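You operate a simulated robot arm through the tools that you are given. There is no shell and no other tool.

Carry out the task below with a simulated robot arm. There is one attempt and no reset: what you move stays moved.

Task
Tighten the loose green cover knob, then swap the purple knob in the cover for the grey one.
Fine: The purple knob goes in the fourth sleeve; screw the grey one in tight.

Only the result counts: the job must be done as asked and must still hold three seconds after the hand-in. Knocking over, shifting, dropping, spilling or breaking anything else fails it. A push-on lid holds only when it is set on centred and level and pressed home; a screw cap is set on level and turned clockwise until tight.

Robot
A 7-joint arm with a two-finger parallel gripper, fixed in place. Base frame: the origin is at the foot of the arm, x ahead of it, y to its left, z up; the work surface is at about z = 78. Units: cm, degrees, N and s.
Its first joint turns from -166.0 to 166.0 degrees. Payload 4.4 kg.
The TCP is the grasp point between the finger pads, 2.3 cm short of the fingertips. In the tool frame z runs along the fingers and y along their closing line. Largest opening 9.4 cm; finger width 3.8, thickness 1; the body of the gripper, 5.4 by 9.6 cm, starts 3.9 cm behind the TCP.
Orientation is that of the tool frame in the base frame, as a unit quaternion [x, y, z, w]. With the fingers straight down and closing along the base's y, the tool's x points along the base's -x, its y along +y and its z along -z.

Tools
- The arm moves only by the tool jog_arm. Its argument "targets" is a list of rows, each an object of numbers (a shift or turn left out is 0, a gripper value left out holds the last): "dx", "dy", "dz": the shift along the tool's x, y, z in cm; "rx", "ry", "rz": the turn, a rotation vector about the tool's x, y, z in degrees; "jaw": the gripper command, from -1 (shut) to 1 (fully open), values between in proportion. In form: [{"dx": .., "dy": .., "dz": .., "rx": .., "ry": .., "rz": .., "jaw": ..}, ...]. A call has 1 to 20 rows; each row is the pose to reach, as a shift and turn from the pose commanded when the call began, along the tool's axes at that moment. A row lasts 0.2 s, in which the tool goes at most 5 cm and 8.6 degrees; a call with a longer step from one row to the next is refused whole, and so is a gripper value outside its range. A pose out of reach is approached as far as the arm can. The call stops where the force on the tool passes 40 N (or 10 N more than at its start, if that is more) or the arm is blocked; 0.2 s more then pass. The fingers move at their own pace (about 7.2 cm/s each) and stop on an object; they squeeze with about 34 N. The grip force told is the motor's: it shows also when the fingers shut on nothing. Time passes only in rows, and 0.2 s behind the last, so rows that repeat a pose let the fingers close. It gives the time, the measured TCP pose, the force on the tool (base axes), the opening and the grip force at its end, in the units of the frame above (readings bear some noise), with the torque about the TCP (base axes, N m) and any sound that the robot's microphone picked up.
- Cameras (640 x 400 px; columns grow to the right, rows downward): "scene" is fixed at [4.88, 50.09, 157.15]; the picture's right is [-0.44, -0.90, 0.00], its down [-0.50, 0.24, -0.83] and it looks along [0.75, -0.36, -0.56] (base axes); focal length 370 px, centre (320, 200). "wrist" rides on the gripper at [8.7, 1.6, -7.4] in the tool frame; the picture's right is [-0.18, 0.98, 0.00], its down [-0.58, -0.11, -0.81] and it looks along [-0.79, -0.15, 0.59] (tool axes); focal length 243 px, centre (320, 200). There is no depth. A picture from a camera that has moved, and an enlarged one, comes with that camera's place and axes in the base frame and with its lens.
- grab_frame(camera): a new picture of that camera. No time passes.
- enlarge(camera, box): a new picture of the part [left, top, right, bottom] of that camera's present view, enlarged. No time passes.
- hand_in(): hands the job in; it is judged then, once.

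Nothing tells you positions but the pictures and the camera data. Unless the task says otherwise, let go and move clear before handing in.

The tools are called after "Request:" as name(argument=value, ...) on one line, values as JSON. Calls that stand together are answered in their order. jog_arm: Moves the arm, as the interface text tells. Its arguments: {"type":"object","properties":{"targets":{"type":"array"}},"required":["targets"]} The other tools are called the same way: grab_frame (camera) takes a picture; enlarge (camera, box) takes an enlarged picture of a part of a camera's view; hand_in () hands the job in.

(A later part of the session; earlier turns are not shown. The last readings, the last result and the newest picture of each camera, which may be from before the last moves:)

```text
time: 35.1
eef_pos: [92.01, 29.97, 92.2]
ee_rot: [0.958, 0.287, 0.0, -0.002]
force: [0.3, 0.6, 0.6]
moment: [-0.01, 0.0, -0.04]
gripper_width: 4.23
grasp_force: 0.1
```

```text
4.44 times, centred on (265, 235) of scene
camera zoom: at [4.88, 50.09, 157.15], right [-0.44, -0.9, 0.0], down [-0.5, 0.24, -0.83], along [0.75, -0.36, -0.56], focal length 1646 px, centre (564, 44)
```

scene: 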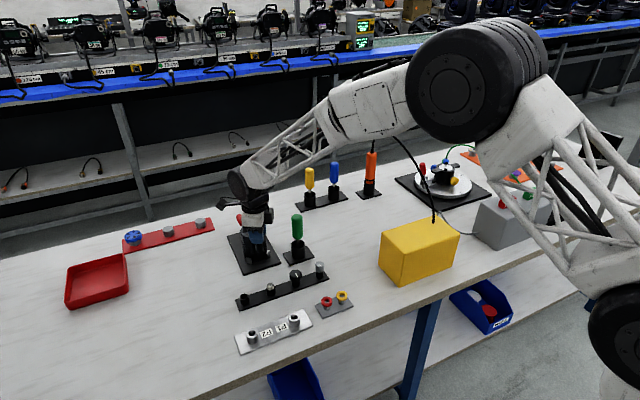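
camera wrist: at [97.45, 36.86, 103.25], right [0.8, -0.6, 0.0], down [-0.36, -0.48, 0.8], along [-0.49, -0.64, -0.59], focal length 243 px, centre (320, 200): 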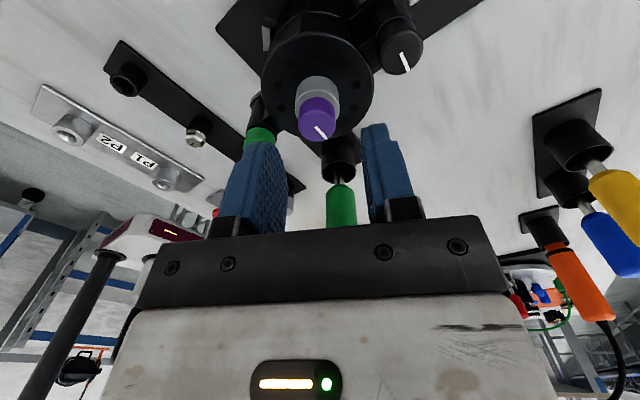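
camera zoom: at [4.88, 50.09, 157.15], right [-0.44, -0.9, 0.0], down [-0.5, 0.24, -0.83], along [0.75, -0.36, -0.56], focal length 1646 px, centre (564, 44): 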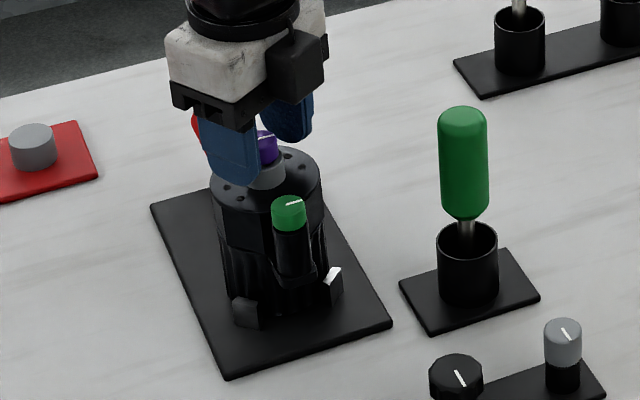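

Centred. I'll raise 2 mm to stay above the collar, then close on purple.

Request:
jog_arm(targets=[{"dz": -0.2}, {"dz": -0.2, "jaw": -1}, {"dz": -0.2, "jaw": -1}, {"dz": -0.2, "jaw": -1}])

Request:
enlarge(camera="wrist", box=[240, 60, 400, 220])

```text
time: 36.1
eef_pos: [91.93, 30.06, 92.39]
ee_rot: [0.958, 0.288, 0.0, -0.002]
force: [-0.2, 0.1, -0.1]
moment: [0.0, 0.01, 0.01]
gripper_width: 1.99
grasp_force: 34.2
```

```text
2.50 times, centred on (320, 140) of wrist
camera zoom: at [100.07, 33.36, 99.85], right [0.39, -0.92, 0.0], down [-0.54, -0.23, 0.81], along [-0.74, -0.31, -0.59], focal length 606 px, centre (320, 350)
```

zoom: 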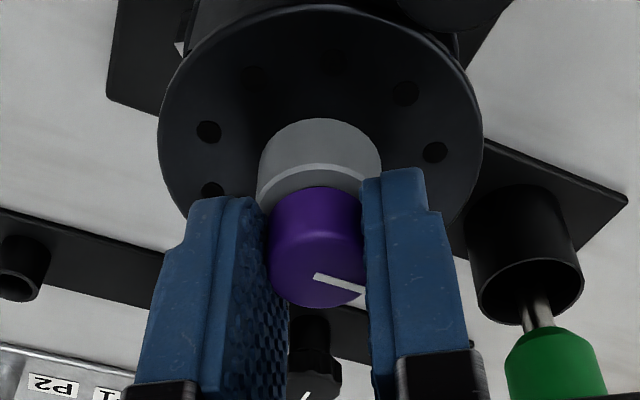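

Gripped at 1.99 cm with no side load. Turning counter-clockwise with a slight rise.

Request:
jog_arm(targets=[{"rz": -8, "dz": -0.007}, {"rz": -16, "dz": -0.014}, {"rz": -24, "dz": -0.02}, {"rz": -32, "dz": -0.027}, {"rz": -40, "dz": -0.033}, {"rz": -48, "dz": -0.04}])

Request:
enlarge(camera="wrist", box=[240, 60, 400, 220])

```text
time: 37.5
eef_pos: [91.93, 30.07, 92.57]
ee_rot: [0.757, 0.654, 0.0, -0.002]
force: [-0.4, -0.4, -2.0]
moment: [-0.05, 0.01, -0.04]
gripper_width: 2.02
grasp_force: 33.8
```

```text
2.50 times, centred on (320, 140) of wrist
camera zoom: at [94.86, 38.26, 99.98], right [0.95, -0.33, 0.0], down [-0.19, -0.56, 0.8], along [-0.26, -0.76, -0.59], focal length 606 px, centre (320, 350)
```

zoom: 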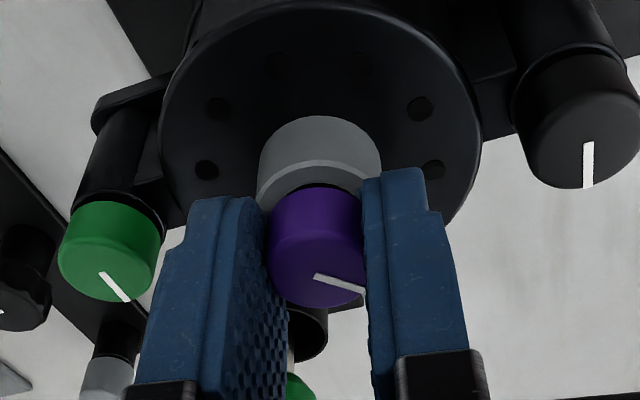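

Purple turns freely with the fingers. Continuing counter-clockwise.

Request:
jog_arm(targets=[{"rz": -8, "dz": -0.007}, {"rz": -16, "dz": -0.014}, {"rz": -24, "dz": -0.02}, {"rz": -32, "dz": -0.027}, {"rz": -40, "dz": -0.033}, {"rz": -48, "dz": -0.04}, {"rz": -56, "dz": -0.047}, {"rz": -64, "dz": -0.053}, {"rz": -72, "dz": -0.06}, {"rz": -80, "dz": -0.067}])

Request:
enlarge(camera="wrist", box=[240, 60, 400, 220])

```text
time: 39.7
eef_pos: [91.96, 29.98, 92.58]
ee_rot: [0.16, 0.987, 0.002, 0.0]
force: [0.0, 0.1, -0.2]
moment: [-0.03, -0.02, -0.03]
gripper_width: 1.98
grasp_force: 34.4
```

```text
2.50 times, centred on (320, 140) of wrist
camera zoom: at [84.3, 34.22, 100.01], right [0.48, 0.87, 0.0], down [0.52, -0.29, 0.8], along [0.7, -0.39, -0.59], focal length 606 px, centre (320, 350)
```

zoom: 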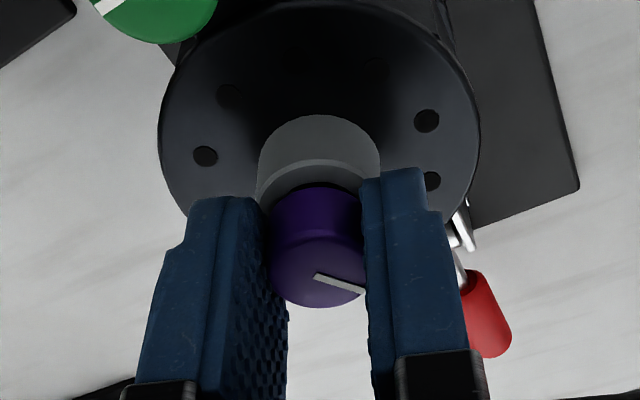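

Continuing the counter-clockwise stroke; forces stay near zero.

Request:
jog_arm(targets=[{"rz": -8, "dz": -0.007}, {"rz": -16, "dz": -0.014}, {"rz": -24, "dz": -0.02}, {"rz": -32, "dz": -0.027}, {"rz": -40, "dz": -0.033}, {"rz": -48, "dz": -0.04}, {"rz": -56, "dz": -0.047}, {"rz": -64, "dz": -0.053}, {"rz": -72, "dz": -0.06}, {"rz": -80, "dz": -0.067}, {"rz": -88, "dz": -0.073}, {"rz": -96, "dz": -0.08}, {"rz": -104, "dz": -0.087}, {"rz": -112, "dz": -0.093}, {"rz": -120, "dz": -0.1}])

Request:
enlarge(camera="wrist", box=[240, 60, 400, 220])

Request:
enlarge(camera="scene", box=[235, 205, 295, 245])

```text
time: 42.9
eef_pos: [91.92, 29.96, 92.8]
ee_rot: [0.774, -0.633, -0.002, -0.001]
force: [-2.1, 8.6, 0.0]
moment: [0.17, 0.07, -0.02]
gripper_width: 1.99
grasp_force: 34.5
```

```text
2.50 times, centred on (320, 140) of wrist
camera zoom: at [92.15, 21.13, 100.07], right [-1.0, -0.02, 0.0], down [-0.01, 0.59, 0.81], along [-0.02, 0.81, -0.59], focal length 606 px, centre (320, 350)
```

zoom: 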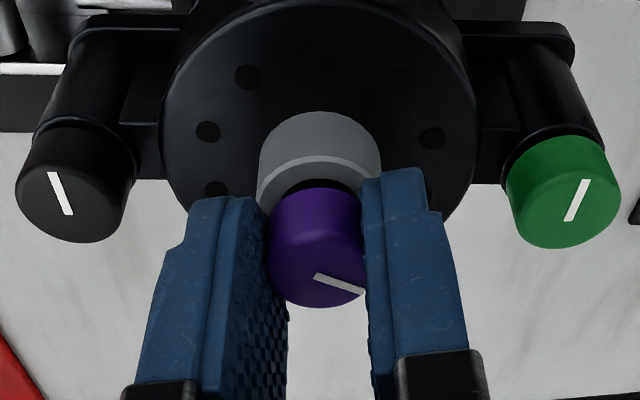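

```text
10.00 times, centred on (265, 225) of scene
camera zoom: at [4.88, 50.09, 157.15], right [-0.44, -0.9, 0.0], down [-0.5, 0.24, -0.83], along [0.75, -0.36, -0.56], focal length 3702 px, centre (870, -50)
```

zoom: 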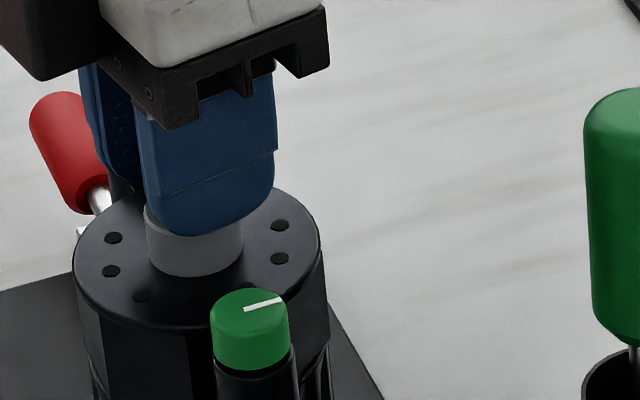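

About 250° unscrewed. I'll test with a gentle lift to see if the thread still holds.

Request:
jog_arm(targets=[{"dz": -0.1}, {"dz": -0.2}, {"dz": -0.2}])

Request:
enlarge(camera="wrist", box=[240, 60, 400, 220])

```text
time: 43.7
eef_pos: [91.92, 29.92, 92.69]
ee_rot: [0.774, -0.634, -0.002, -0.001]
force: [8.4, 10.6, -16.7]
moment: [0.24, -0.17, 0.02]
gripper_width: 1.97
grasp_force: 34.5
```

```text
2.50 times, centred on (320, 140) of wrist
camera zoom: at [92.1, 21.13, 100.18], right [-1.0, -0.02, 0.0], down [-0.01, 0.59, 0.81], along [-0.01, 0.81, -0.59], focal length 606 px, centre (320, 350)
```

zoom: 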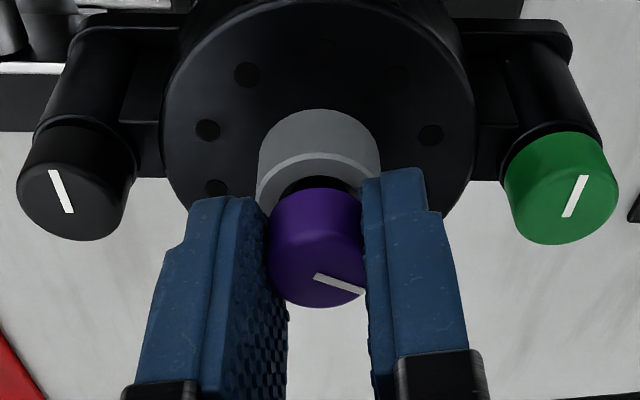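

Still threaded (–17 N pull). I'll relax, open, wind back clockwise in place and take another stroke.

Request:
jog_arm(targets=[{"dz": 0.15}, {"dz": 0.15, "jaw": -0.1}, {"dz": 0.15, "jaw": -0.1}, {"dz": 0.15, "jaw": -0.1, "rz": 8}, {"dz": 0.15, "rz": 16}, {"dz": 0.15, "rz": 24}, {"dz": 0.15, "rz": 32}, {"dz": 0.15, "rz": 40}, {"dz": 0.15, "rz": 48}, {"dz": 0.15, "rz": 56}, {"dz": 0.15, "rz": 64}, {"dz": 0.15, "rz": 72}, {"dz": 0.15, "rz": 80}, {"dz": 0.15, "rz": 88}, {"dz": 0.15, "rz": 96}, {"dz": 0.15, "rz": 104}, {"dz": 0.15, "rz": 112}, {"dz": 0.15, "rz": 120}, {"dz": 0.15, "rz": 128}, {"dz": 0.15, "rz": 136}])

Request:
jog_arm(targets=[{"rz": 8}, {"rz": 16}, {"rz": 24}, {"rz": 32}, {"rz": 40}, {"rz": 48}, {"rz": 56}, {"rz": 64}, {"rz": 72}, {"rz": 80}, {"rz": 88}, {"rz": 96}, {"rz": 104}, {"rz": 108}, {"rz": 108}])

Request:
enlarge(camera="wrist", box=[240, 60, 400, 220])

```text
time: 47.9
eef_pos: [91.99, 30.05, 92.68]
ee_rot: [0.297, 0.955, 0.002, -0.002]
force: [-0.4, -0.2, 0.6]
moment: [-0.01, 0.0, 0.01]
gripper_width: 4.23
grasp_force: 0.1
```

```text
time: 51.1
eef_pos: [92.01, 29.86, 92.72]
ee_rot: [0.947, 0.32, 0.0, -0.002]
force: [0.1, 0.5, 0.2]
moment: [0.01, 0.02, 0.0]
gripper_width: 4.18
grasp_force: 0.0
```

```text
2.50 times, centred on (320, 140) of wrist
camera zoom: at [99.86, 33.92, 100.22], right [0.45, -0.89, 0.0], down [-0.53, -0.27, 0.81], along [-0.72, -0.36, -0.59], focal length 606 px, centre (320, 350)
```

zoom: 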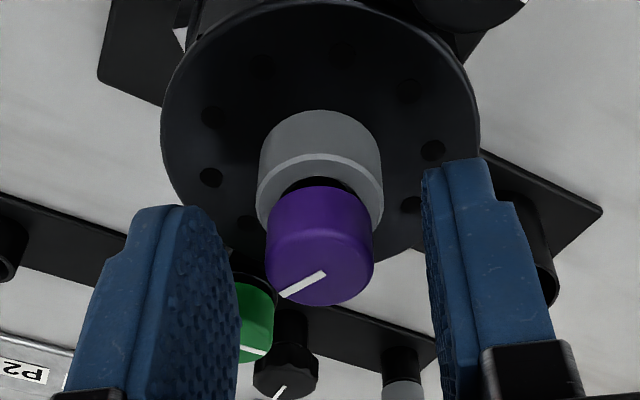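

The gap shows purple has risen. Gripping again for a second counter-clockwise stroke.

Request:
jog_arm(targets=[{"jaw": -1}, {"jaw": -1}, {"jaw": -1}, {"rz": -8, "dz": -0.007}, {"rz": -16, "dz": -0.014}, {"rz": -24, "dz": -0.02}, {"rz": -32, "dz": -0.027}, {"rz": -40, "dz": -0.033}, {"rz": -48, "dz": -0.04}, {"rz": -56, "dz": -0.047}, {"rz": -64, "dz": -0.053}, {"rz": -72, "dz": -0.06}, {"rz": -80, "dz": -0.067}, {"rz": -88, "dz": -0.073}, {"rz": -96, "dz": -0.08}, {"rz": -104, "dz": -0.087}])

Request:
enlarge(camera="wrist", box=[240, 60, 400, 220])

```text
time: 54.5
eef_pos: [91.92, 30.06, 92.87]
ee_rot: [0.329, 0.944, 0.002, -0.001]
force: [3.0, -0.7, 5.3]
moment: [-0.04, -0.06, 0.02]
gripper_width: 1.96
grasp_force: 33.8
```

```text
2.50 times, centred on (320, 140) of wrist
camera zoom: at [86.19, 36.59, 100.29], right [0.75, 0.66, 0.0], down [0.39, -0.45, 0.8], along [0.53, -0.61, -0.59], focal length 606 px, centre (320, 350)
```

zoom: 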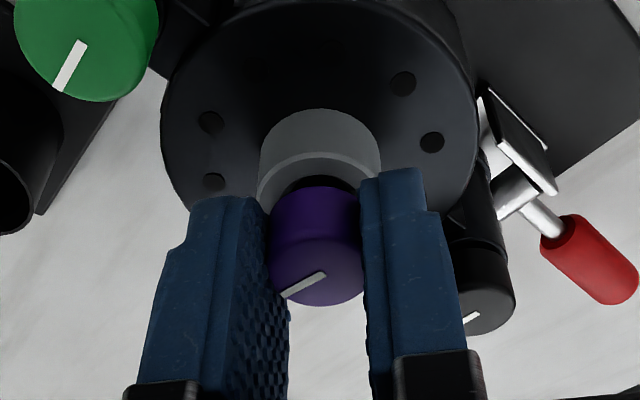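

Continuing counter-clockwise with a touch more lift.

Request:
jog_arm(targets=[{"rz": -8, "dz": -0.03}, {"rz": -16, "dz": -0.037}, {"rz": -24, "dz": -0.044}, {"rz": -32, "dz": -0.05}, {"rz": -40, "dz": -0.057}, {"rz": -48, "dz": -0.064}, {"rz": -56, "dz": -0.07}, {"rz": -64, "dz": -0.077}, {"rz": -72, "dz": -0.084}, {"rz": -80, "dz": -0.09}, {"rz": -88, "dz": -0.097}, {"rz": -96, "dz": -0.104}, {"rz": -104, "dz": -0.11}, {"rz": -112, "dz": -0.117}, {"rz": -120, "dz": -0.124}, {"rz": -128, "dz": -0.13}])

Request:
enlarge(camera="wrist", box=[240, 60, 400, 220])

```text
time: 57.9
eef_pos: [91.95, 29.94, 93.03]
ee_rot: [-0.705, 0.709, 0.002, 0.001]
force: [1.8, -0.4, -1.8]
moment: [-0.04, -0.07, -0.17]
gripper_width: 2.0
grasp_force: 34.0
```

```text
2.50 times, centred on (320, 140) of wrist
camera zoom: at [90.28, 21.3, 100.42], right [-0.98, 0.19, 0.0], down [0.11, 0.58, 0.81], along [0.15, 0.79, -0.59], focal length 606 px, centre (320, 350)
```

zoom: 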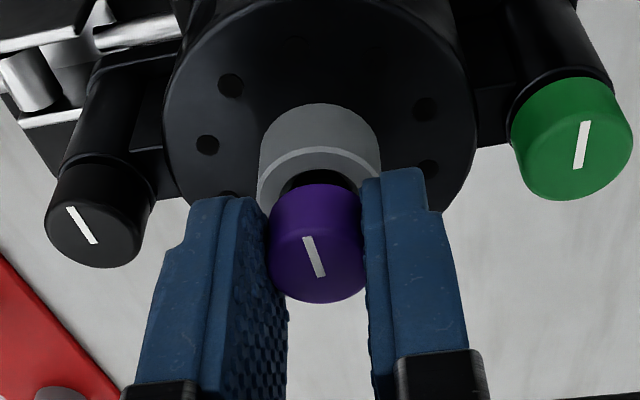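

The mark slipped: purple has reached the end of its unscrewing travel. Testing a gentle lift.

Request:
jog_arm(targets=[{"dz": -0.1}, {"dz": -0.2}, {"dz": -0.3}, {"dz": -0.3}])

Request:
enlarge(camera="wrist", box=[240, 60, 400, 220])

```text
time: 58.9
eef_pos: [91.94, 30.03, 93.13]
ee_rot: [-0.704, 0.711, 0.001, 0.001]
force: [-0.3, -0.2, -0.4]
moment: [0.01, 0.02, -0.01]
gripper_width: 2.01
grasp_force: 34.4
```

```text
2.50 times, centred on (320, 140) of wrist
camera zoom: at [90.25, 21.26, 100.66], right [-0.98, 0.19, 0.0], down [0.12, 0.58, 0.81], along [0.15, 0.79, -0.59], focal length 606 px, centre (320, 350)
```

zoom: 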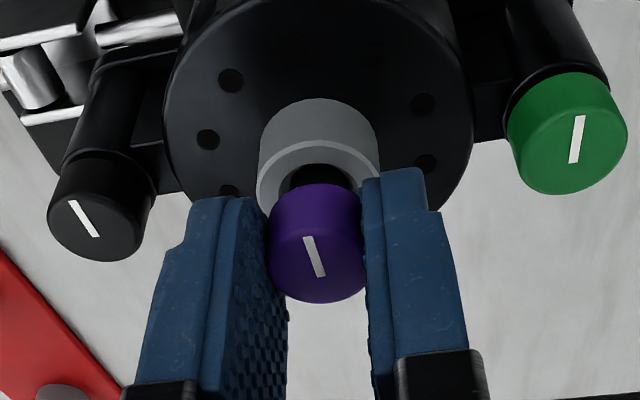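

Purple is free and rising with no resistance. Lifting it clear.

Request:
jog_arm(targets=[{"dz": -0.5}, {"dz": -1}, {"dz": -2}, {"dz": -4}, {"dz": -7}, {"dz": -9}, {"dz": -9}])

Request:
enlarge(camera="wrist", box=[240, 60, 400, 220])

Request:
enlarge(camera="scene", box=[215, 160, 335, 250])

```text
time: 60.5
eef_pos: [92.04, 29.8, 102.31]
ee_rot: [-0.704, 0.71, 0.002, 0.002]
force: [-0.3, -0.1, 0.9]
moment: [-0.01, 0.0, -0.01]
gripper_width: 0.0
grasp_force: 33.7
```

```text
2.50 times, centred on (320, 140) of wrist
camera zoom: at [90.35, 21.18, 109.74], right [-0.98, 0.19, 0.0], down [0.12, 0.58, 0.81], along [0.15, 0.79, -0.59], focal length 606 px, centre (320, 350)
```

zoom: 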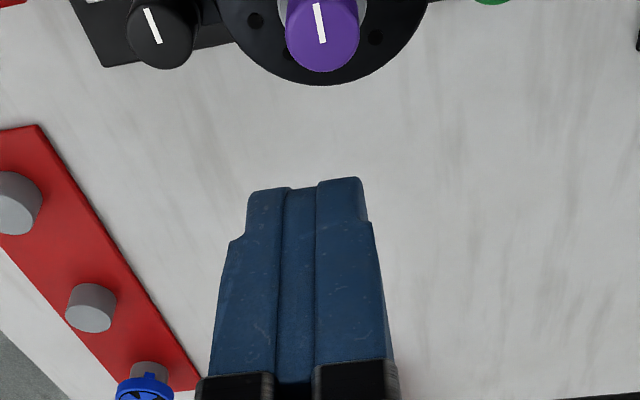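

```text
4.44 times, centred on (275, 205) of scene
camera zoom: at [4.88, 50.09, 157.15], right [-0.44, -0.9, 0.0], down [-0.5, 0.24, -0.83], along [0.75, -0.36, -0.56], focal length 1646 px, centre (520, 178)
```

zoom: 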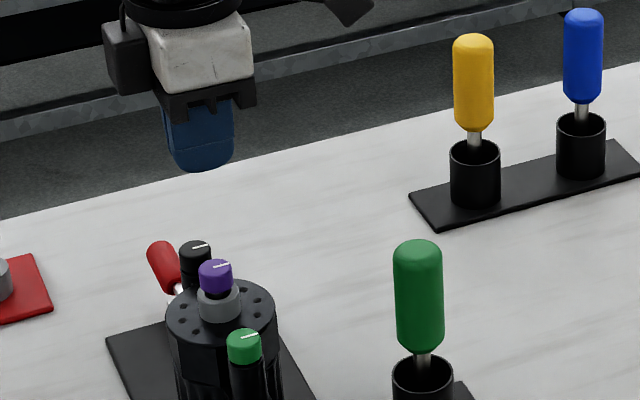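

The purple knob slipped from the fingers and remains in the cover, raised. Let me look closely.

Request:
enlarge(camera="scene", box=[240, 200, 290, 240])

Request:
grab_frame(camera="wrist")

Request:
enlarge(camera="wrist", box=[270, 20, 370, 100])

```text
10.00 times, centred on (265, 220) of scene
camera zoom: at [4.88, 50.09, 157.15], right [-0.44, -0.9, 0.0], down [-0.5, 0.24, -0.83], along [0.75, -0.36, -0.56], focal length 3702 px, centre (870, 0)
```

zoom: 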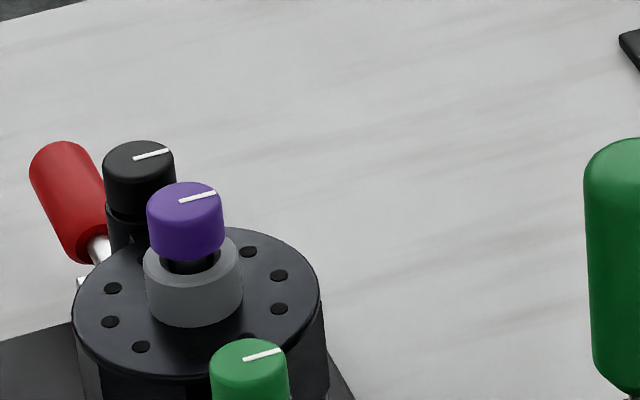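

```text
taken
camera wrist: at [90.35, 21.18, 109.74], right [-0.98, 0.19, 0.0], down [0.12, 0.58, 0.81], along [0.15, 0.79, -0.59], focal length 243 px, centre (320, 200)
```

wrist: 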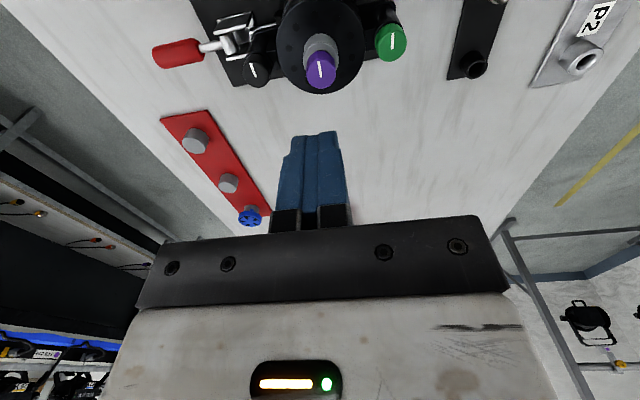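

```text
5.00 times, centred on (320, 60) of wrist
camera zoom: at [90.35, 21.18, 109.74], right [-0.98, 0.19, 0.0], down [0.12, 0.58, 0.81], along [0.15, 0.79, -0.59], focal length 1213 px, centre (320, 900)
```

zoom: 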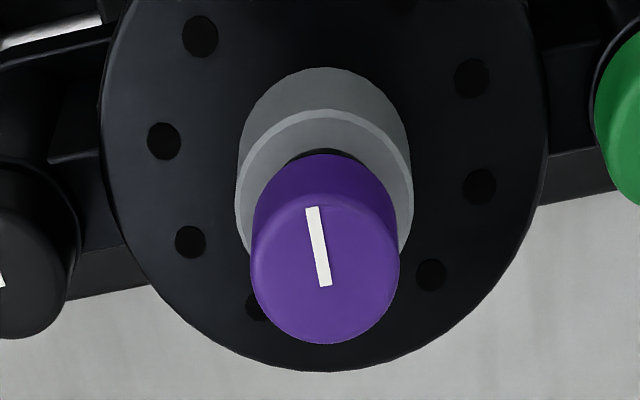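

The knob sits raised, its mark turned exactly one turn. I'll open, go down for a deeper grip, and pull slowly.

Request:
jog_arm(targets=[{"jaw": -0.1}, {"jaw": -0.1}, {"jaw": -0.1}, {"dz": 3}, {"dz": 6}, {"dz": 8}, {"dz": 9.6}, {"dz": 9.6}])

Request:
enlarge(camera="wrist", box=[240, 60, 400, 220])

```text
time: 62.3
eef_pos: [92.08, 30.0, 92.53]
ee_rot: [-0.704, 0.711, 0.002, 0.0]
force: [0.8, 1.4, 0.2]
moment: [0.05, 0.0, 0.04]
gripper_width: 4.23
grasp_force: 0.0
```

```text
2.50 times, centred on (320, 140) of wrist
camera zoom: at [90.29, 21.21, 99.99], right [-0.98, 0.19, 0.0], down [0.12, 0.58, 0.81], along [0.15, 0.79, -0.59], focal length 606 px, centre (320, 350)
```

zoom: 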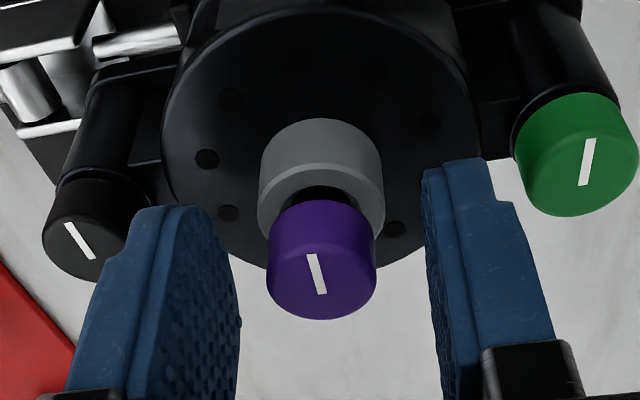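

Deeper grip position reached. Closing and lifting slowly.

Request:
jog_arm(targets=[{"jaw": -1}, {"jaw": -1}, {"jaw": -1}, {"dz": -0.1}, {"dz": -0.2}, {"dz": -0.3}, {"dz": -0.4}, {"dz": -0.4}])

Request:
enlarge(camera="wrist", box=[240, 60, 400, 220])

```text
time: 64.1
eef_pos: [92.11, 30.04, 92.99]
ee_rot: [-0.704, 0.71, 0.002, 0.001]
force: [0.2, 0.1, 0.1]
moment: [0.02, 0.02, -0.03]
gripper_width: 1.99
grasp_force: 33.9
```

```text
2.50 times, centred on (320, 140) of wrist
camera zoom: at [90.3, 21.3, 100.45], right [-0.98, 0.19, 0.0], down [0.12, 0.58, 0.81], along [0.15, 0.79, -0.59], focal length 606 px, centre (320, 350)
```

zoom: 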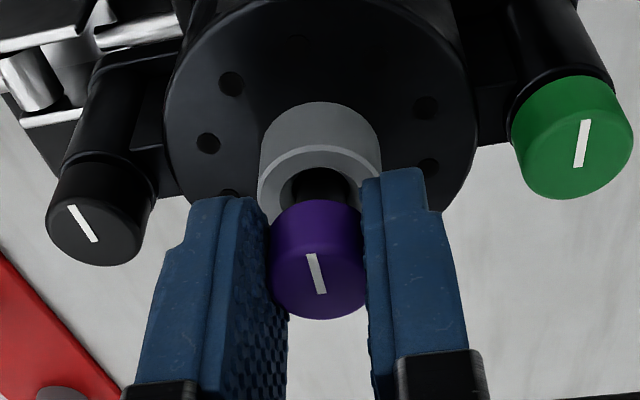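

It's rising with zero force. Continuing to lift slowly.

Request:
jog_arm(targets=[{"dz": -0.15}, {"dz": -0.3}, {"dz": -0.45}, {"dz": -0.6}, {"dz": -0.75}, {"dz": -0.9}, {"dz": -1.0}, {"dz": -1.0}])

Request:
enlarge(camera="wrist", box=[240, 60, 400, 220])

Request:
enlarge(camera="scene", box=[240, 200, 290, 240])

```text
time: 65.9
eef_pos: [91.99, 29.93, 94.06]
ee_rot: [-0.704, 0.71, 0.002, 0.002]
force: [0.9, 0.2, -0.3]
moment: [-0.01, -0.01, -0.02]
gripper_width: 2.02
grasp_force: 33.9
```

```text
2.50 times, centred on (320, 140) of wrist
camera zoom: at [90.32, 21.28, 101.42], right [-0.98, 0.19, 0.0], down [0.12, 0.58, 0.81], along [0.15, 0.79, -0.59], focal length 606 px, centre (320, 350)
```

zoom: 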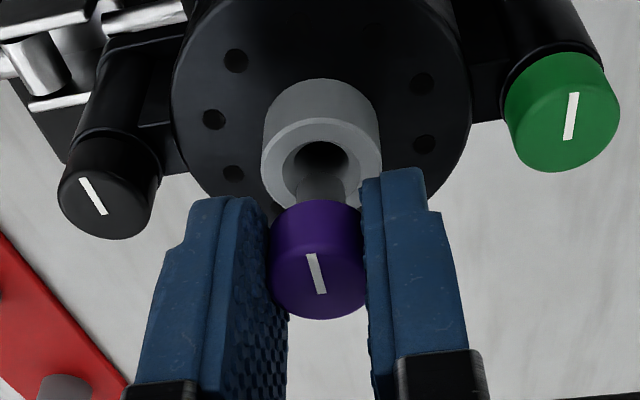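

```text
10.00 times, centred on (265, 220) of scene
camera zoom: at [4.88, 50.09, 157.15], right [-0.44, -0.9, 0.0], down [-0.5, 0.24, -0.83], along [0.75, -0.36, -0.56], focal length 3702 px, centre (870, 0)
```

zoom: 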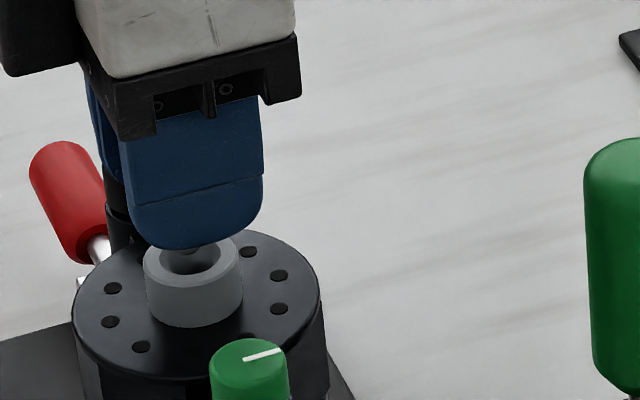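

The shank is out of the collar. Lifting clear at a moderate pace.

Request:
jog_arm(targets=[{"dz": -0.5}, {"dz": -1}, {"dz": -2}, {"dz": -3}, {"dz": -4}, {"dz": -5}, {"dz": -6}, {"dz": -7}, {"dz": -8}, {"dz": -8}])

Request:
enlarge(camera="wrist", box=[240, 60, 400, 220])

Request:
enlarge(camera="scene", box=[220, 170, 300, 240])

Request:
enlarge(camera="scene", box=[225, 250, 345, 320])

```text
time: 68.1
eef_pos: [91.98, 29.94, 102.01]
ee_rot: [-0.704, 0.71, 0.002, 0.0]
force: [0.0, -0.7, -0.4]
moment: [0.02, 0.0, -0.02]
gripper_width: 2.0
grasp_force: 33.9
```

```text
2.50 times, centred on (320, 140) of wrist
camera zoom: at [90.26, 21.39, 109.44], right [-0.98, 0.19, 0.0], down [0.12, 0.58, 0.81], along [0.15, 0.79, -0.59], focal length 606 px, centre (320, 350)
```

zoom: 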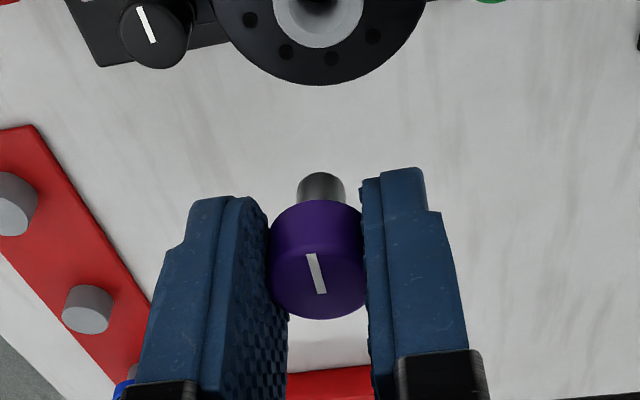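

```text
5.71 times, centred on (260, 205) of scene
camera zoom: at [4.88, 50.09, 157.15], right [-0.44, -0.9, 0.0], down [-0.5, 0.24, -0.83], along [0.75, -0.36, -0.56], focal length 2116 px, centre (663, 171)
```

zoom: 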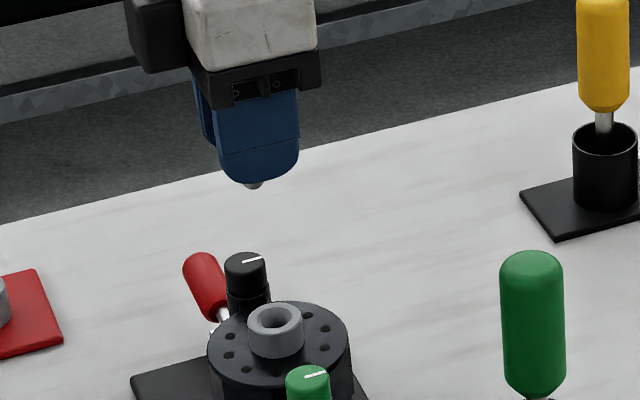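

```text
5.33 times, centred on (285, 285) of scene
camera zoom: at [4.88, 50.09, 157.15], right [-0.44, -0.9, 0.0], down [-0.5, 0.24, -0.83], along [0.75, -0.36, -0.56], focal length 1975 px, centre (507, -253)
```

zoom: 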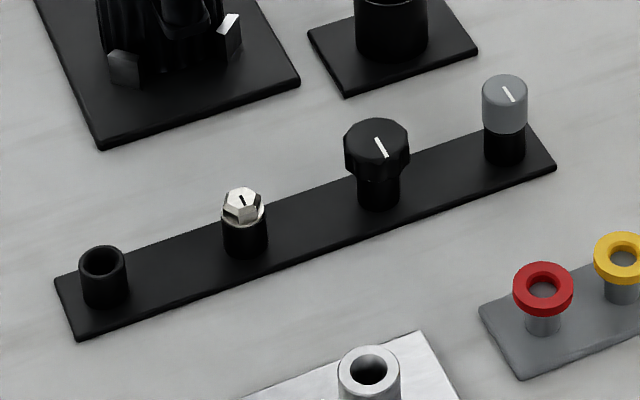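

Purple is held securely with its shank below. I'll carry it toward the fourth sleeve near (74.3, 38.6) while turning the wrist back to neutral.

Request:
jog_arm(targets=[{"dx": -0.7, "dy": 1.5, "rz": 8.1}, {"dx": -1.5, "dy": 3.2, "rz": 16.2}, {"dx": -2.3, "dy": 4.8, "rz": 24.3}, {"dx": -3.1, "dy": 6.5, "rz": 32.4}, {"dx": -3.8, "dy": 8.1, "rz": 40.5}, {"dx": -4.6, "dy": 9.7, "rz": 48.6}, {"dx": -5.4, "dy": 11.3, "rz": 56.7}, {"dx": -6.1, "dy": 13, "rz": 64.8}, {"dx": -6.9, "dy": 14.6, "rz": 72.9}, {"dx": -7.7, "dy": 16.2, "rz": 81}, {"dx": -8.4, "dy": 17.3, "rz": 89.5, "dz": 2}, {"dx": -8.45, "dy": 17.8, "rz": 89.5, "dz": 5}, {"dx": -8.45, "dy": 17.8, "rz": 89.5, "dz": 8}, {"dx": -8.45, "dy": 17.8, "rz": 89.5, "dz": 8}])

Request:
grab_frame(camera="wrist")

Request:
enlarge(camera="wrist", box=[240, 20, 400, 200])

Request:
enlarge(camera="scene", box=[210, 220, 330, 310])

```text
time: 71.1
eef_pos: [74.17, 38.48, 93.97]
ee_rot: [0.0, 1.0, 0.002, 0.0]
force: [-0.6, -0.4, 0.1]
moment: [-0.03, 0.0, -0.01]
gripper_width: 1.98
grasp_force: 34.2
```

```text
taken
camera wrist: at [65.52, 40.05, 101.47], right [0.18, 0.98, 0.0], down [0.58, -0.11, 0.81], along [0.79, -0.15, -0.59], focal length 243 px, centre (320, 200)
```

wrist: 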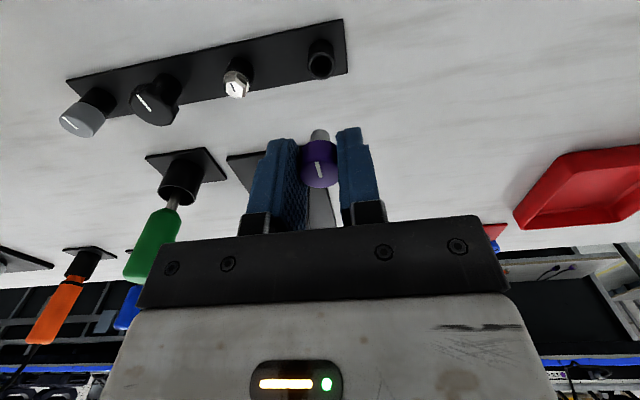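

```text
2.22 times, centred on (320, 110) of wrist
camera zoom: at [65.52, 40.05, 101.47], right [0.18, 0.98, 0.0], down [0.58, -0.11, 0.81], along [0.79, -0.15, -0.59], focal length 539 px, centre (320, 400)
```

zoom: 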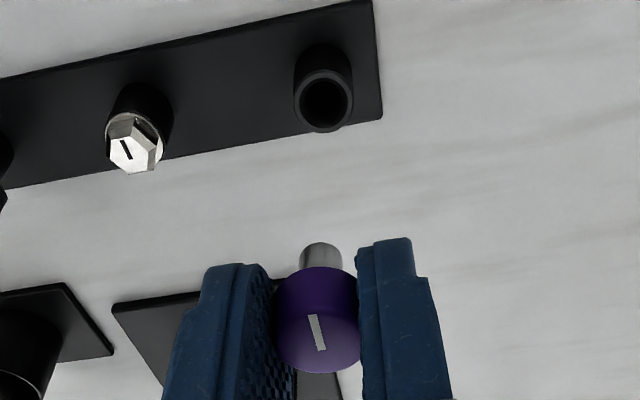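

```text
4.44 times, centred on (270, 265) of scene
camera zoom: at [4.88, 50.09, 157.15], right [-0.44, -0.9, 0.0], down [-0.5, 0.24, -0.83], along [0.75, -0.36, -0.56], focal length 1646 px, centre (542, -89)
```

zoom: 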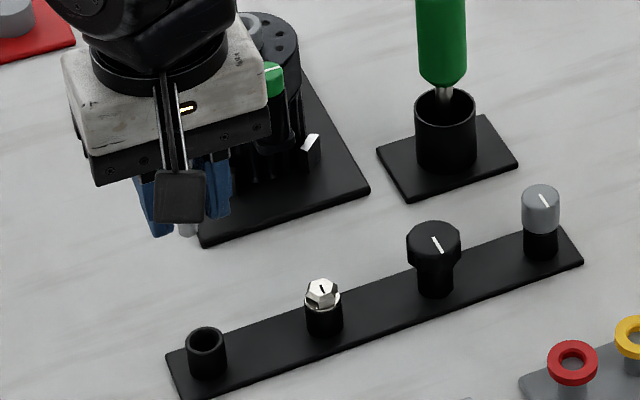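

Triangulated: sleeve 4's mouth is at (74.95, 38.47, 80.7), inner diameter about 1.7 cm; the shank is about 1.1 cm. I'll move above it and down close.

Request:
jog_arm(targets=[{"dx": -0.75, "dz": 2}, {"dx": -0.75, "dz": 4}, {"dx": -0.75, "dz": 6}, {"dx": -0.75, "dz": 8}, {"dx": -0.75, "dz": 8}])

Request:
enlarge(camera="wrist", box=[240, 60, 400, 220])

Request:
enlarge(camera="scene", box=[210, 260, 290, 320])

```text
time: 72.3
eef_pos: [74.92, 38.77, 86.15]
ee_rot: [0.0, 1.0, 0.001, 0.0]
force: [-0.5, 0.0, 0.3]
moment: [0.0, 0.01, -0.02]
gripper_width: 2.02
grasp_force: 34.1
```

```text
2.50 times, centred on (320, 140) of wrist
camera zoom: at [66.31, 40.26, 93.59], right [0.18, 0.98, 0.0], down [0.58, -0.11, 0.81], along [0.79, -0.15, -0.59], focal length 606 px, centre (320, 350)
```

zoom: 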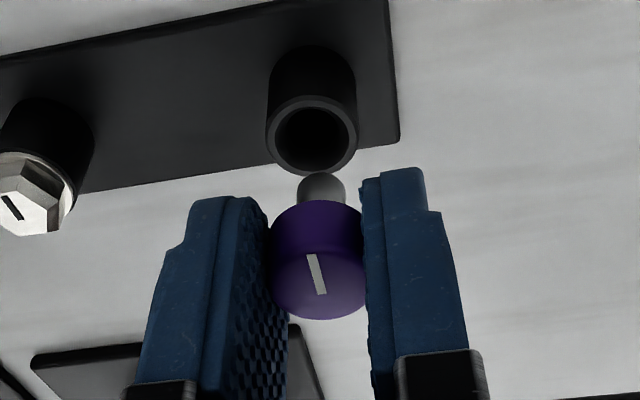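

```text
6.67 times, centred on (250, 290) of scene
camera zoom: at [4.88, 50.09, 157.15], right [-0.44, -0.9, 0.0], down [-0.5, 0.24, -0.83], along [0.75, -0.36, -0.56], focal length 2468 px, centre (787, -400)
```

zoom: 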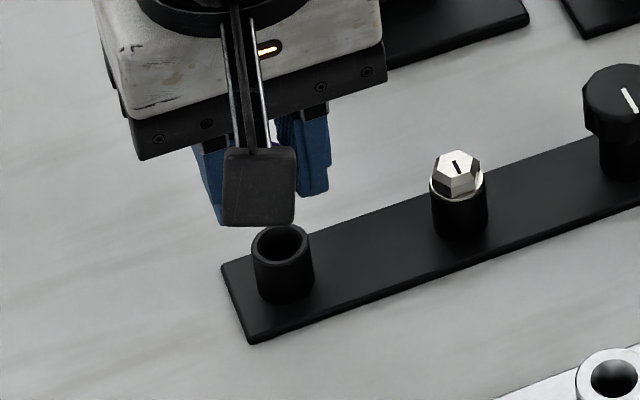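

Sleeve is 2 mm to the left of the shank axis. Correcting and lowering to just above the mouth.

Request:
jog_arm(targets=[{"dx": 0.04, "dy": -0.19, "dz": 0.6}, {"dx": 0.04, "dy": -0.19, "dz": 1.2}, {"dx": 0.04, "dy": -0.19, "dz": 1.7}, {"dx": 0.04, "dy": -0.19, "dz": 1.7}])

Request:
enlarge(camera="wrist", box=[280, 100, 360, 190])

```text
time: 73.3
eef_pos: [74.96, 38.46, 84.43]
ee_rot: [0.0, 1.0, 0.002, -0.001]
force: [-0.3, 1.1, 0.3]
moment: [0.01, 0.04, -0.03]
gripper_width: 1.97
grasp_force: 34.2
```

```text
4.44 times, centred on (320, 145) of wrist
camera zoom: at [66.35, 39.97, 91.83], right [0.18, 0.98, 0.0], down [0.58, -0.11, 0.81], along [0.79, -0.15, -0.59], focal length 1078 px, centre (320, 444)
```

zoom: 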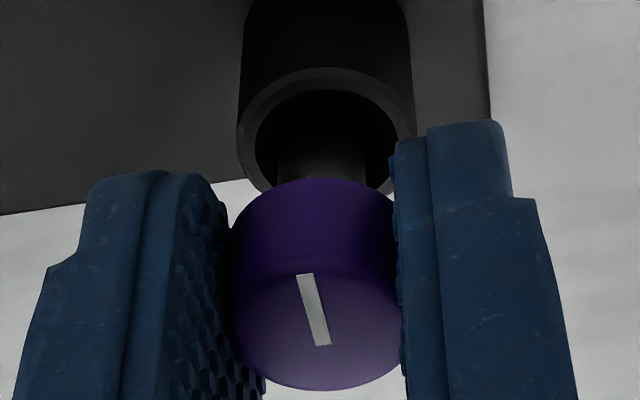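

The shank is centred over the mouth. Lowering into the sleeve slowly.

Request:
jog_arm(targets=[{"dz": 0.3}, {"dz": 0.6}, {"dz": 0.9}, {"dz": 1.2}, {"dz": 1.2}])

Request:
enlarge(camera="wrist", box=[280, 100, 360, 190])

```text
time: 74.5
eef_pos: [74.96, 38.37, 83.24]
ee_rot: [0.0, 1.0, 0.002, -0.001]
force: [0.4, 0.4, -0.5]
moment: [0.0, 0.0, 0.0]
gripper_width: 1.99
grasp_force: 34.3
```

```text
4.44 times, centred on (320, 145) of wrist
camera zoom: at [66.3, 40.02, 90.68], right [0.18, 0.98, 0.0], down [0.58, -0.11, 0.81], along [0.79, -0.15, -0.59], focal length 1078 px, centre (320, 444)
```

zoom: 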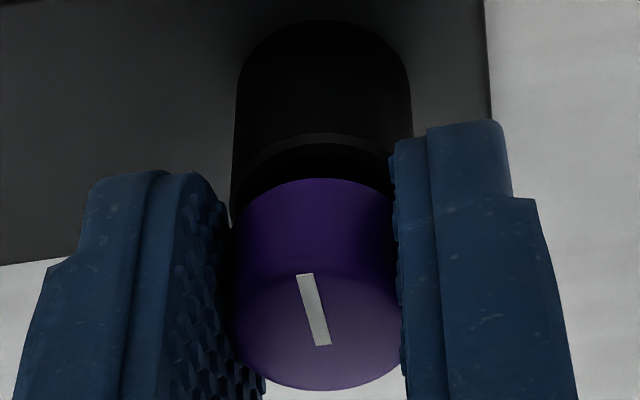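

No contact yet, and the fingertips are just above the sleeve rim. Lower 2 mm more and release.

Request:
jog_arm(targets=[{"dz": 0.1}, {"dz": 0.2}, {"dz": 0.2}, {"dz": 0.2, "jaw": -0.4}, {"dz": 0.2, "jaw": -0.2}, {"dz": 0.2, "jaw": -0.1}, {"dz": 0.2, "jaw": -0.1}])

Request:
enlarge(camera="wrist", box=[260, 80, 380, 200])

```text
time: 76.1
eef_pos: [75.02, 38.42, 83.06]
ee_rot: [-0.001, 1.0, 0.002, -0.001]
force: [0.1, 0.5, -1.2]
moment: [-0.01, 0.01, -0.01]
gripper_width: 4.25
grasp_force: 0.0
```

```text
3.33 times, centred on (320, 140) of wrist
camera zoom: at [66.35, 39.99, 90.5], right [0.18, 0.98, 0.0], down [0.58, -0.11, 0.81], along [0.79, -0.15, -0.59], focal length 809 px, centre (320, 400)
```

zoom: 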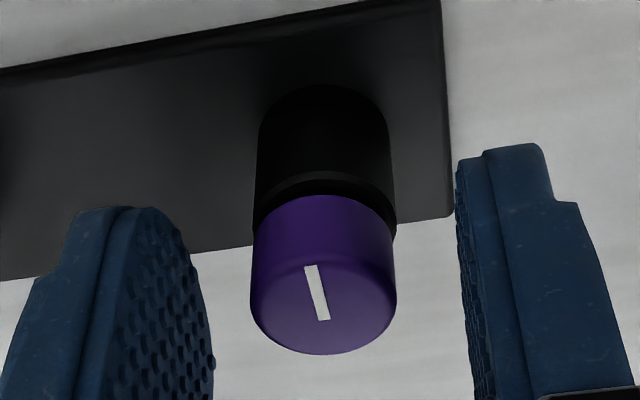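

Purple is released in the sleeve. I'll back straight up and inspect how it sits.

Request:
jog_arm(targets=[{"dz": -1}, {"dz": -3}, {"dz": -6}, {"dz": -10}, {"dz": -13}, {"dz": -13}])

Request:
enlarge(camera="scene", box=[225, 265, 285, 315])

Request:
enlarge(camera="wrist", box=[260, 20, 380, 110])

Request:
grab_frame(camera="wrist")

```text
time: 77.5
eef_pos: [75.04, 38.23, 95.94]
ee_rot: [-0.001, 1.0, 0.002, 0.0]
force: [0.3, -0.5, -0.7]
moment: [0.0, 0.0, 0.01]
gripper_width: 4.24
grasp_force: 0.1
```

```text
8.00 times, centred on (255, 290) of scene
camera zoom: at [4.88, 50.09, 157.15], right [-0.44, -0.9, 0.0], down [-0.5, 0.24, -0.83], along [0.75, -0.36, -0.56], focal length 2962 px, centre (840, -520)
```

zoom: 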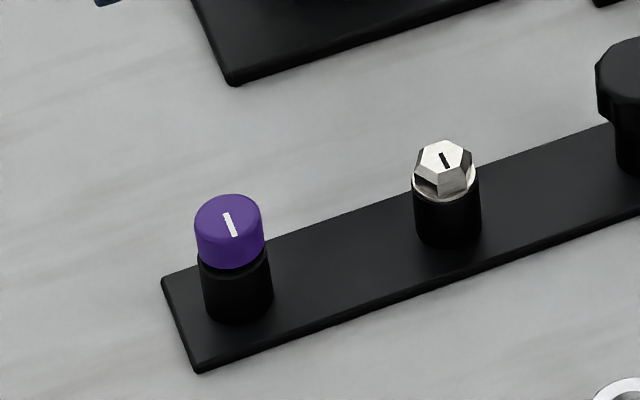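

```text
4.44 times, centred on (320, 65) of wrist
camera zoom: at [66.44, 39.77, 103.58], right [0.18, 0.98, 0.0], down [0.58, -0.11, 0.81], along [0.79, -0.15, -0.59], focal length 1078 px, centre (320, 800)
```

zoom: 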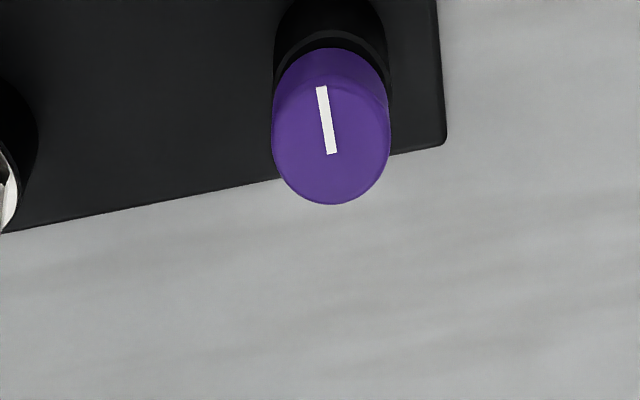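

```text
taken
camera wrist: at [66.44, 39.77, 103.58], right [0.18, 0.98, 0.0], down [0.58, -0.11, 0.81], along [0.79, -0.15, -0.59], focal length 243 px, centre (320, 200)
```

wrist: 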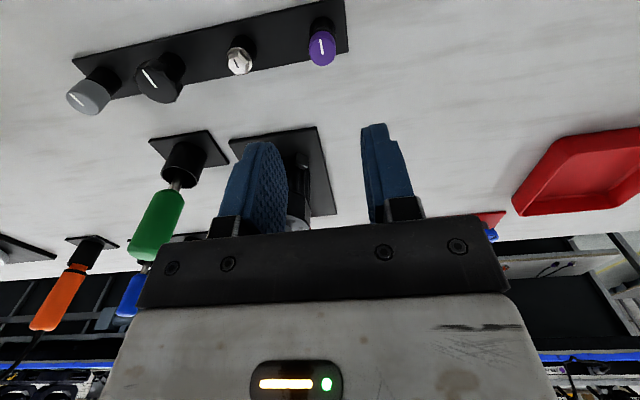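

Purple is standing in the fourth sleeve. The grey knob triangulates to (75.05, 16.05), top near 82.4; moving above it.

Request:
jog_arm(targets=[{"dy": -3}, {"dy": -7}, {"dy": -11.5}, {"dy": -16}, {"dy": -20}, {"dy": -22.15, "dz": 1.5}, {"dy": -22.15, "dz": 3}, {"dy": -22.15, "dz": 3}])

Request:
grab_frame(camera="wrist")

Request:
enlarge(camera="wrist", box=[240, 20, 400, 180])

Request:
enlarge(camera="scene", box=[280, 240, 360, 300])

```text
time: 79.3
eef_pos: [75.01, 16.24, 92.94]
ee_rot: [0.0, 1.0, 0.002, -0.001]
force: [-0.5, 1.0, -0.5]
moment: [-0.02, -0.01, 0.01]
gripper_width: 4.25
grasp_force: 0.0
```

```text
taken
camera wrist: at [66.28, 17.86, 100.43], right [0.18, 0.98, 0.0], down [0.58, -0.11, 0.81], along [0.79, -0.15, -0.59], focal length 243 px, centre (320, 200)
```

wrist: 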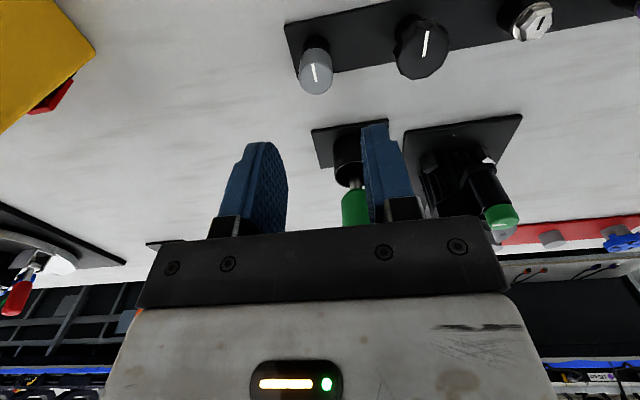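

```text
2.50 times, centred on (320, 100) of wrist
camera zoom: at [66.28, 17.86, 100.43], right [0.18, 0.98, 0.0], down [0.58, -0.11, 0.81], along [0.79, -0.15, -0.59], focal length 606 px, centre (320, 450)
```

zoom: 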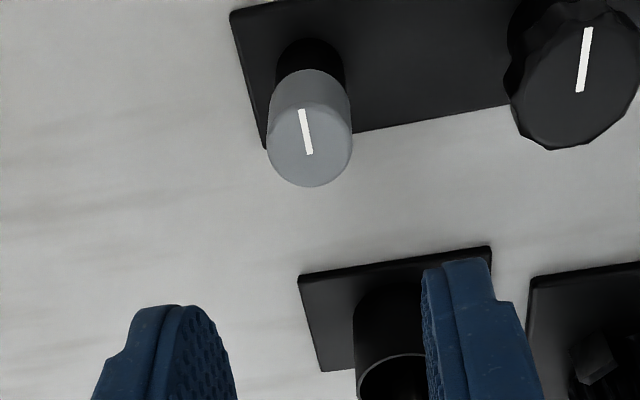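

```text
6.67 times, centred on (320, 270) of scene
camera zoom: at [4.88, 50.09, 157.15], right [-0.44, -0.9, 0.0], down [-0.5, 0.24, -0.83], along [0.75, -0.36, -0.56], focal length 2468 px, centre (320, -267)
```

zoom: 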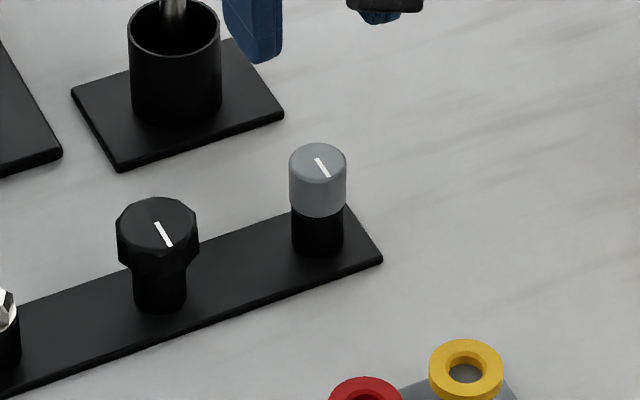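

Grey is about 2.5 cm wide and centred nearer (75.5, 15.85). Correcting and dropping closer for a check.

Request:
jog_arm(targets=[{"dx": -0.25, "dy": -0.2, "dz": 1.5, "jaw": 0.05}, {"dx": -0.5, "dy": -0.4, "dz": 3.5}, {"dx": -0.5, "dy": -0.4, "dz": 5}, {"dx": -0.5, "dy": -0.4, "dz": 5}])

Request:
enlarge(camera="wrist", box=[240, 60, 400, 220])

```text
time: 80.3
eef_pos: [75.57, 15.82, 88.0]
ee_rot: [0.001, 1.0, 0.002, -0.001]
force: [0.6, -0.3, -0.1]
moment: [0.0, 0.02, 0.0]
gripper_width: 4.95
grasp_force: 0.1
```

```text
2.50 times, centred on (320, 140) of wrist
camera zoom: at [66.85, 17.33, 95.47], right [0.18, 0.98, 0.0], down [0.58, -0.11, 0.81], along [0.79, -0.15, -0.59], focal length 606 px, centre (320, 350)
```

zoom: 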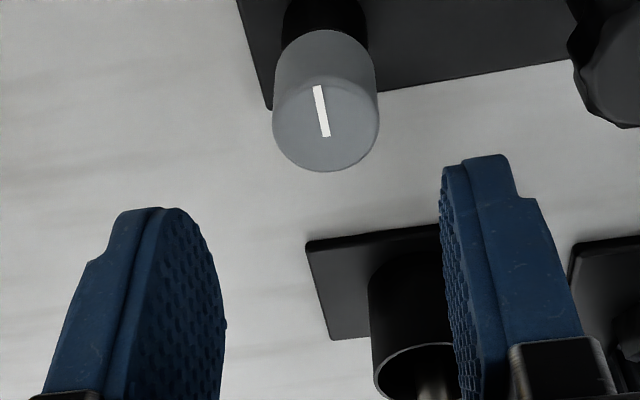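

Refined grey position (75.1, 15.95), top about 82.85. Lowering around it.

Request:
jog_arm(targets=[{"dx": 0.4, "dy": 0.2, "dz": 1}, {"dx": 0.4, "dy": 0.2, "dz": 2.5}, {"dx": 0.4, "dy": 0.2, "dz": 4}, {"dx": 0.4, "dy": 0.2, "dz": 4}])

Request:
enlarge(camera="wrist", box=[240, 60, 400, 220])

Request:
enlarge(camera="scene", box=[280, 240, 360, 300])

```text
time: 81.3
eef_pos: [75.16, 16.19, 84.03]
ee_rot: [0.0, 1.0, 0.003, 0.0]
force: [-0.3, 0.2, 0.7]
moment: [0.0, -0.02, -0.02]
gripper_width: 4.95
grasp_force: 0.2
```

```text
2.50 times, centred on (320, 140) of wrist
camera zoom: at [66.47, 17.72, 91.47], right [0.18, 0.98, 0.0], down [0.58, -0.11, 0.81], along [0.79, -0.15, -0.59], focal length 606 px, centre (320, 350)
```

zoom: 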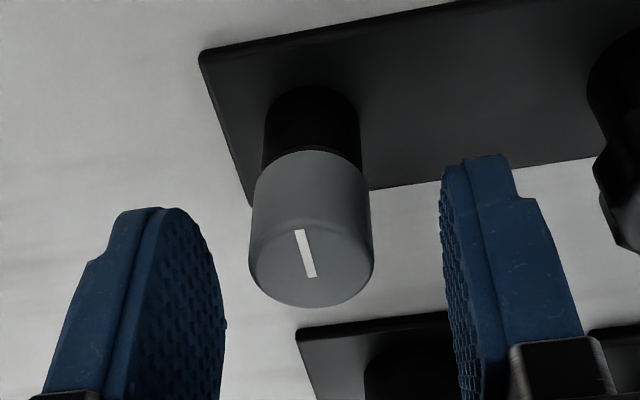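

```text
6.67 times, centred on (320, 270) of scene
camera zoom: at [4.88, 50.09, 157.15], right [-0.44, -0.9, 0.0], down [-0.5, 0.24, -0.83], along [0.75, -0.36, -0.56], focal length 2468 px, centre (320, -267)
```

zoom: 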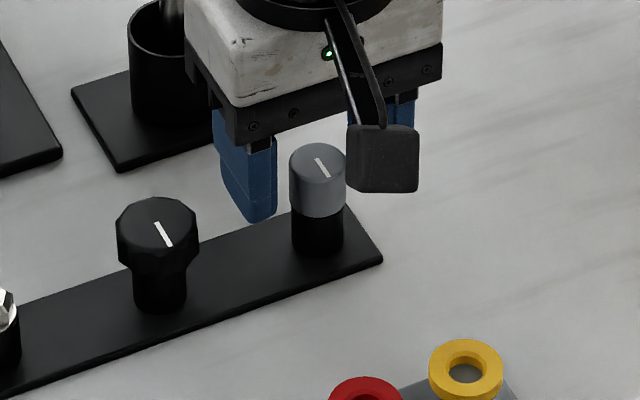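

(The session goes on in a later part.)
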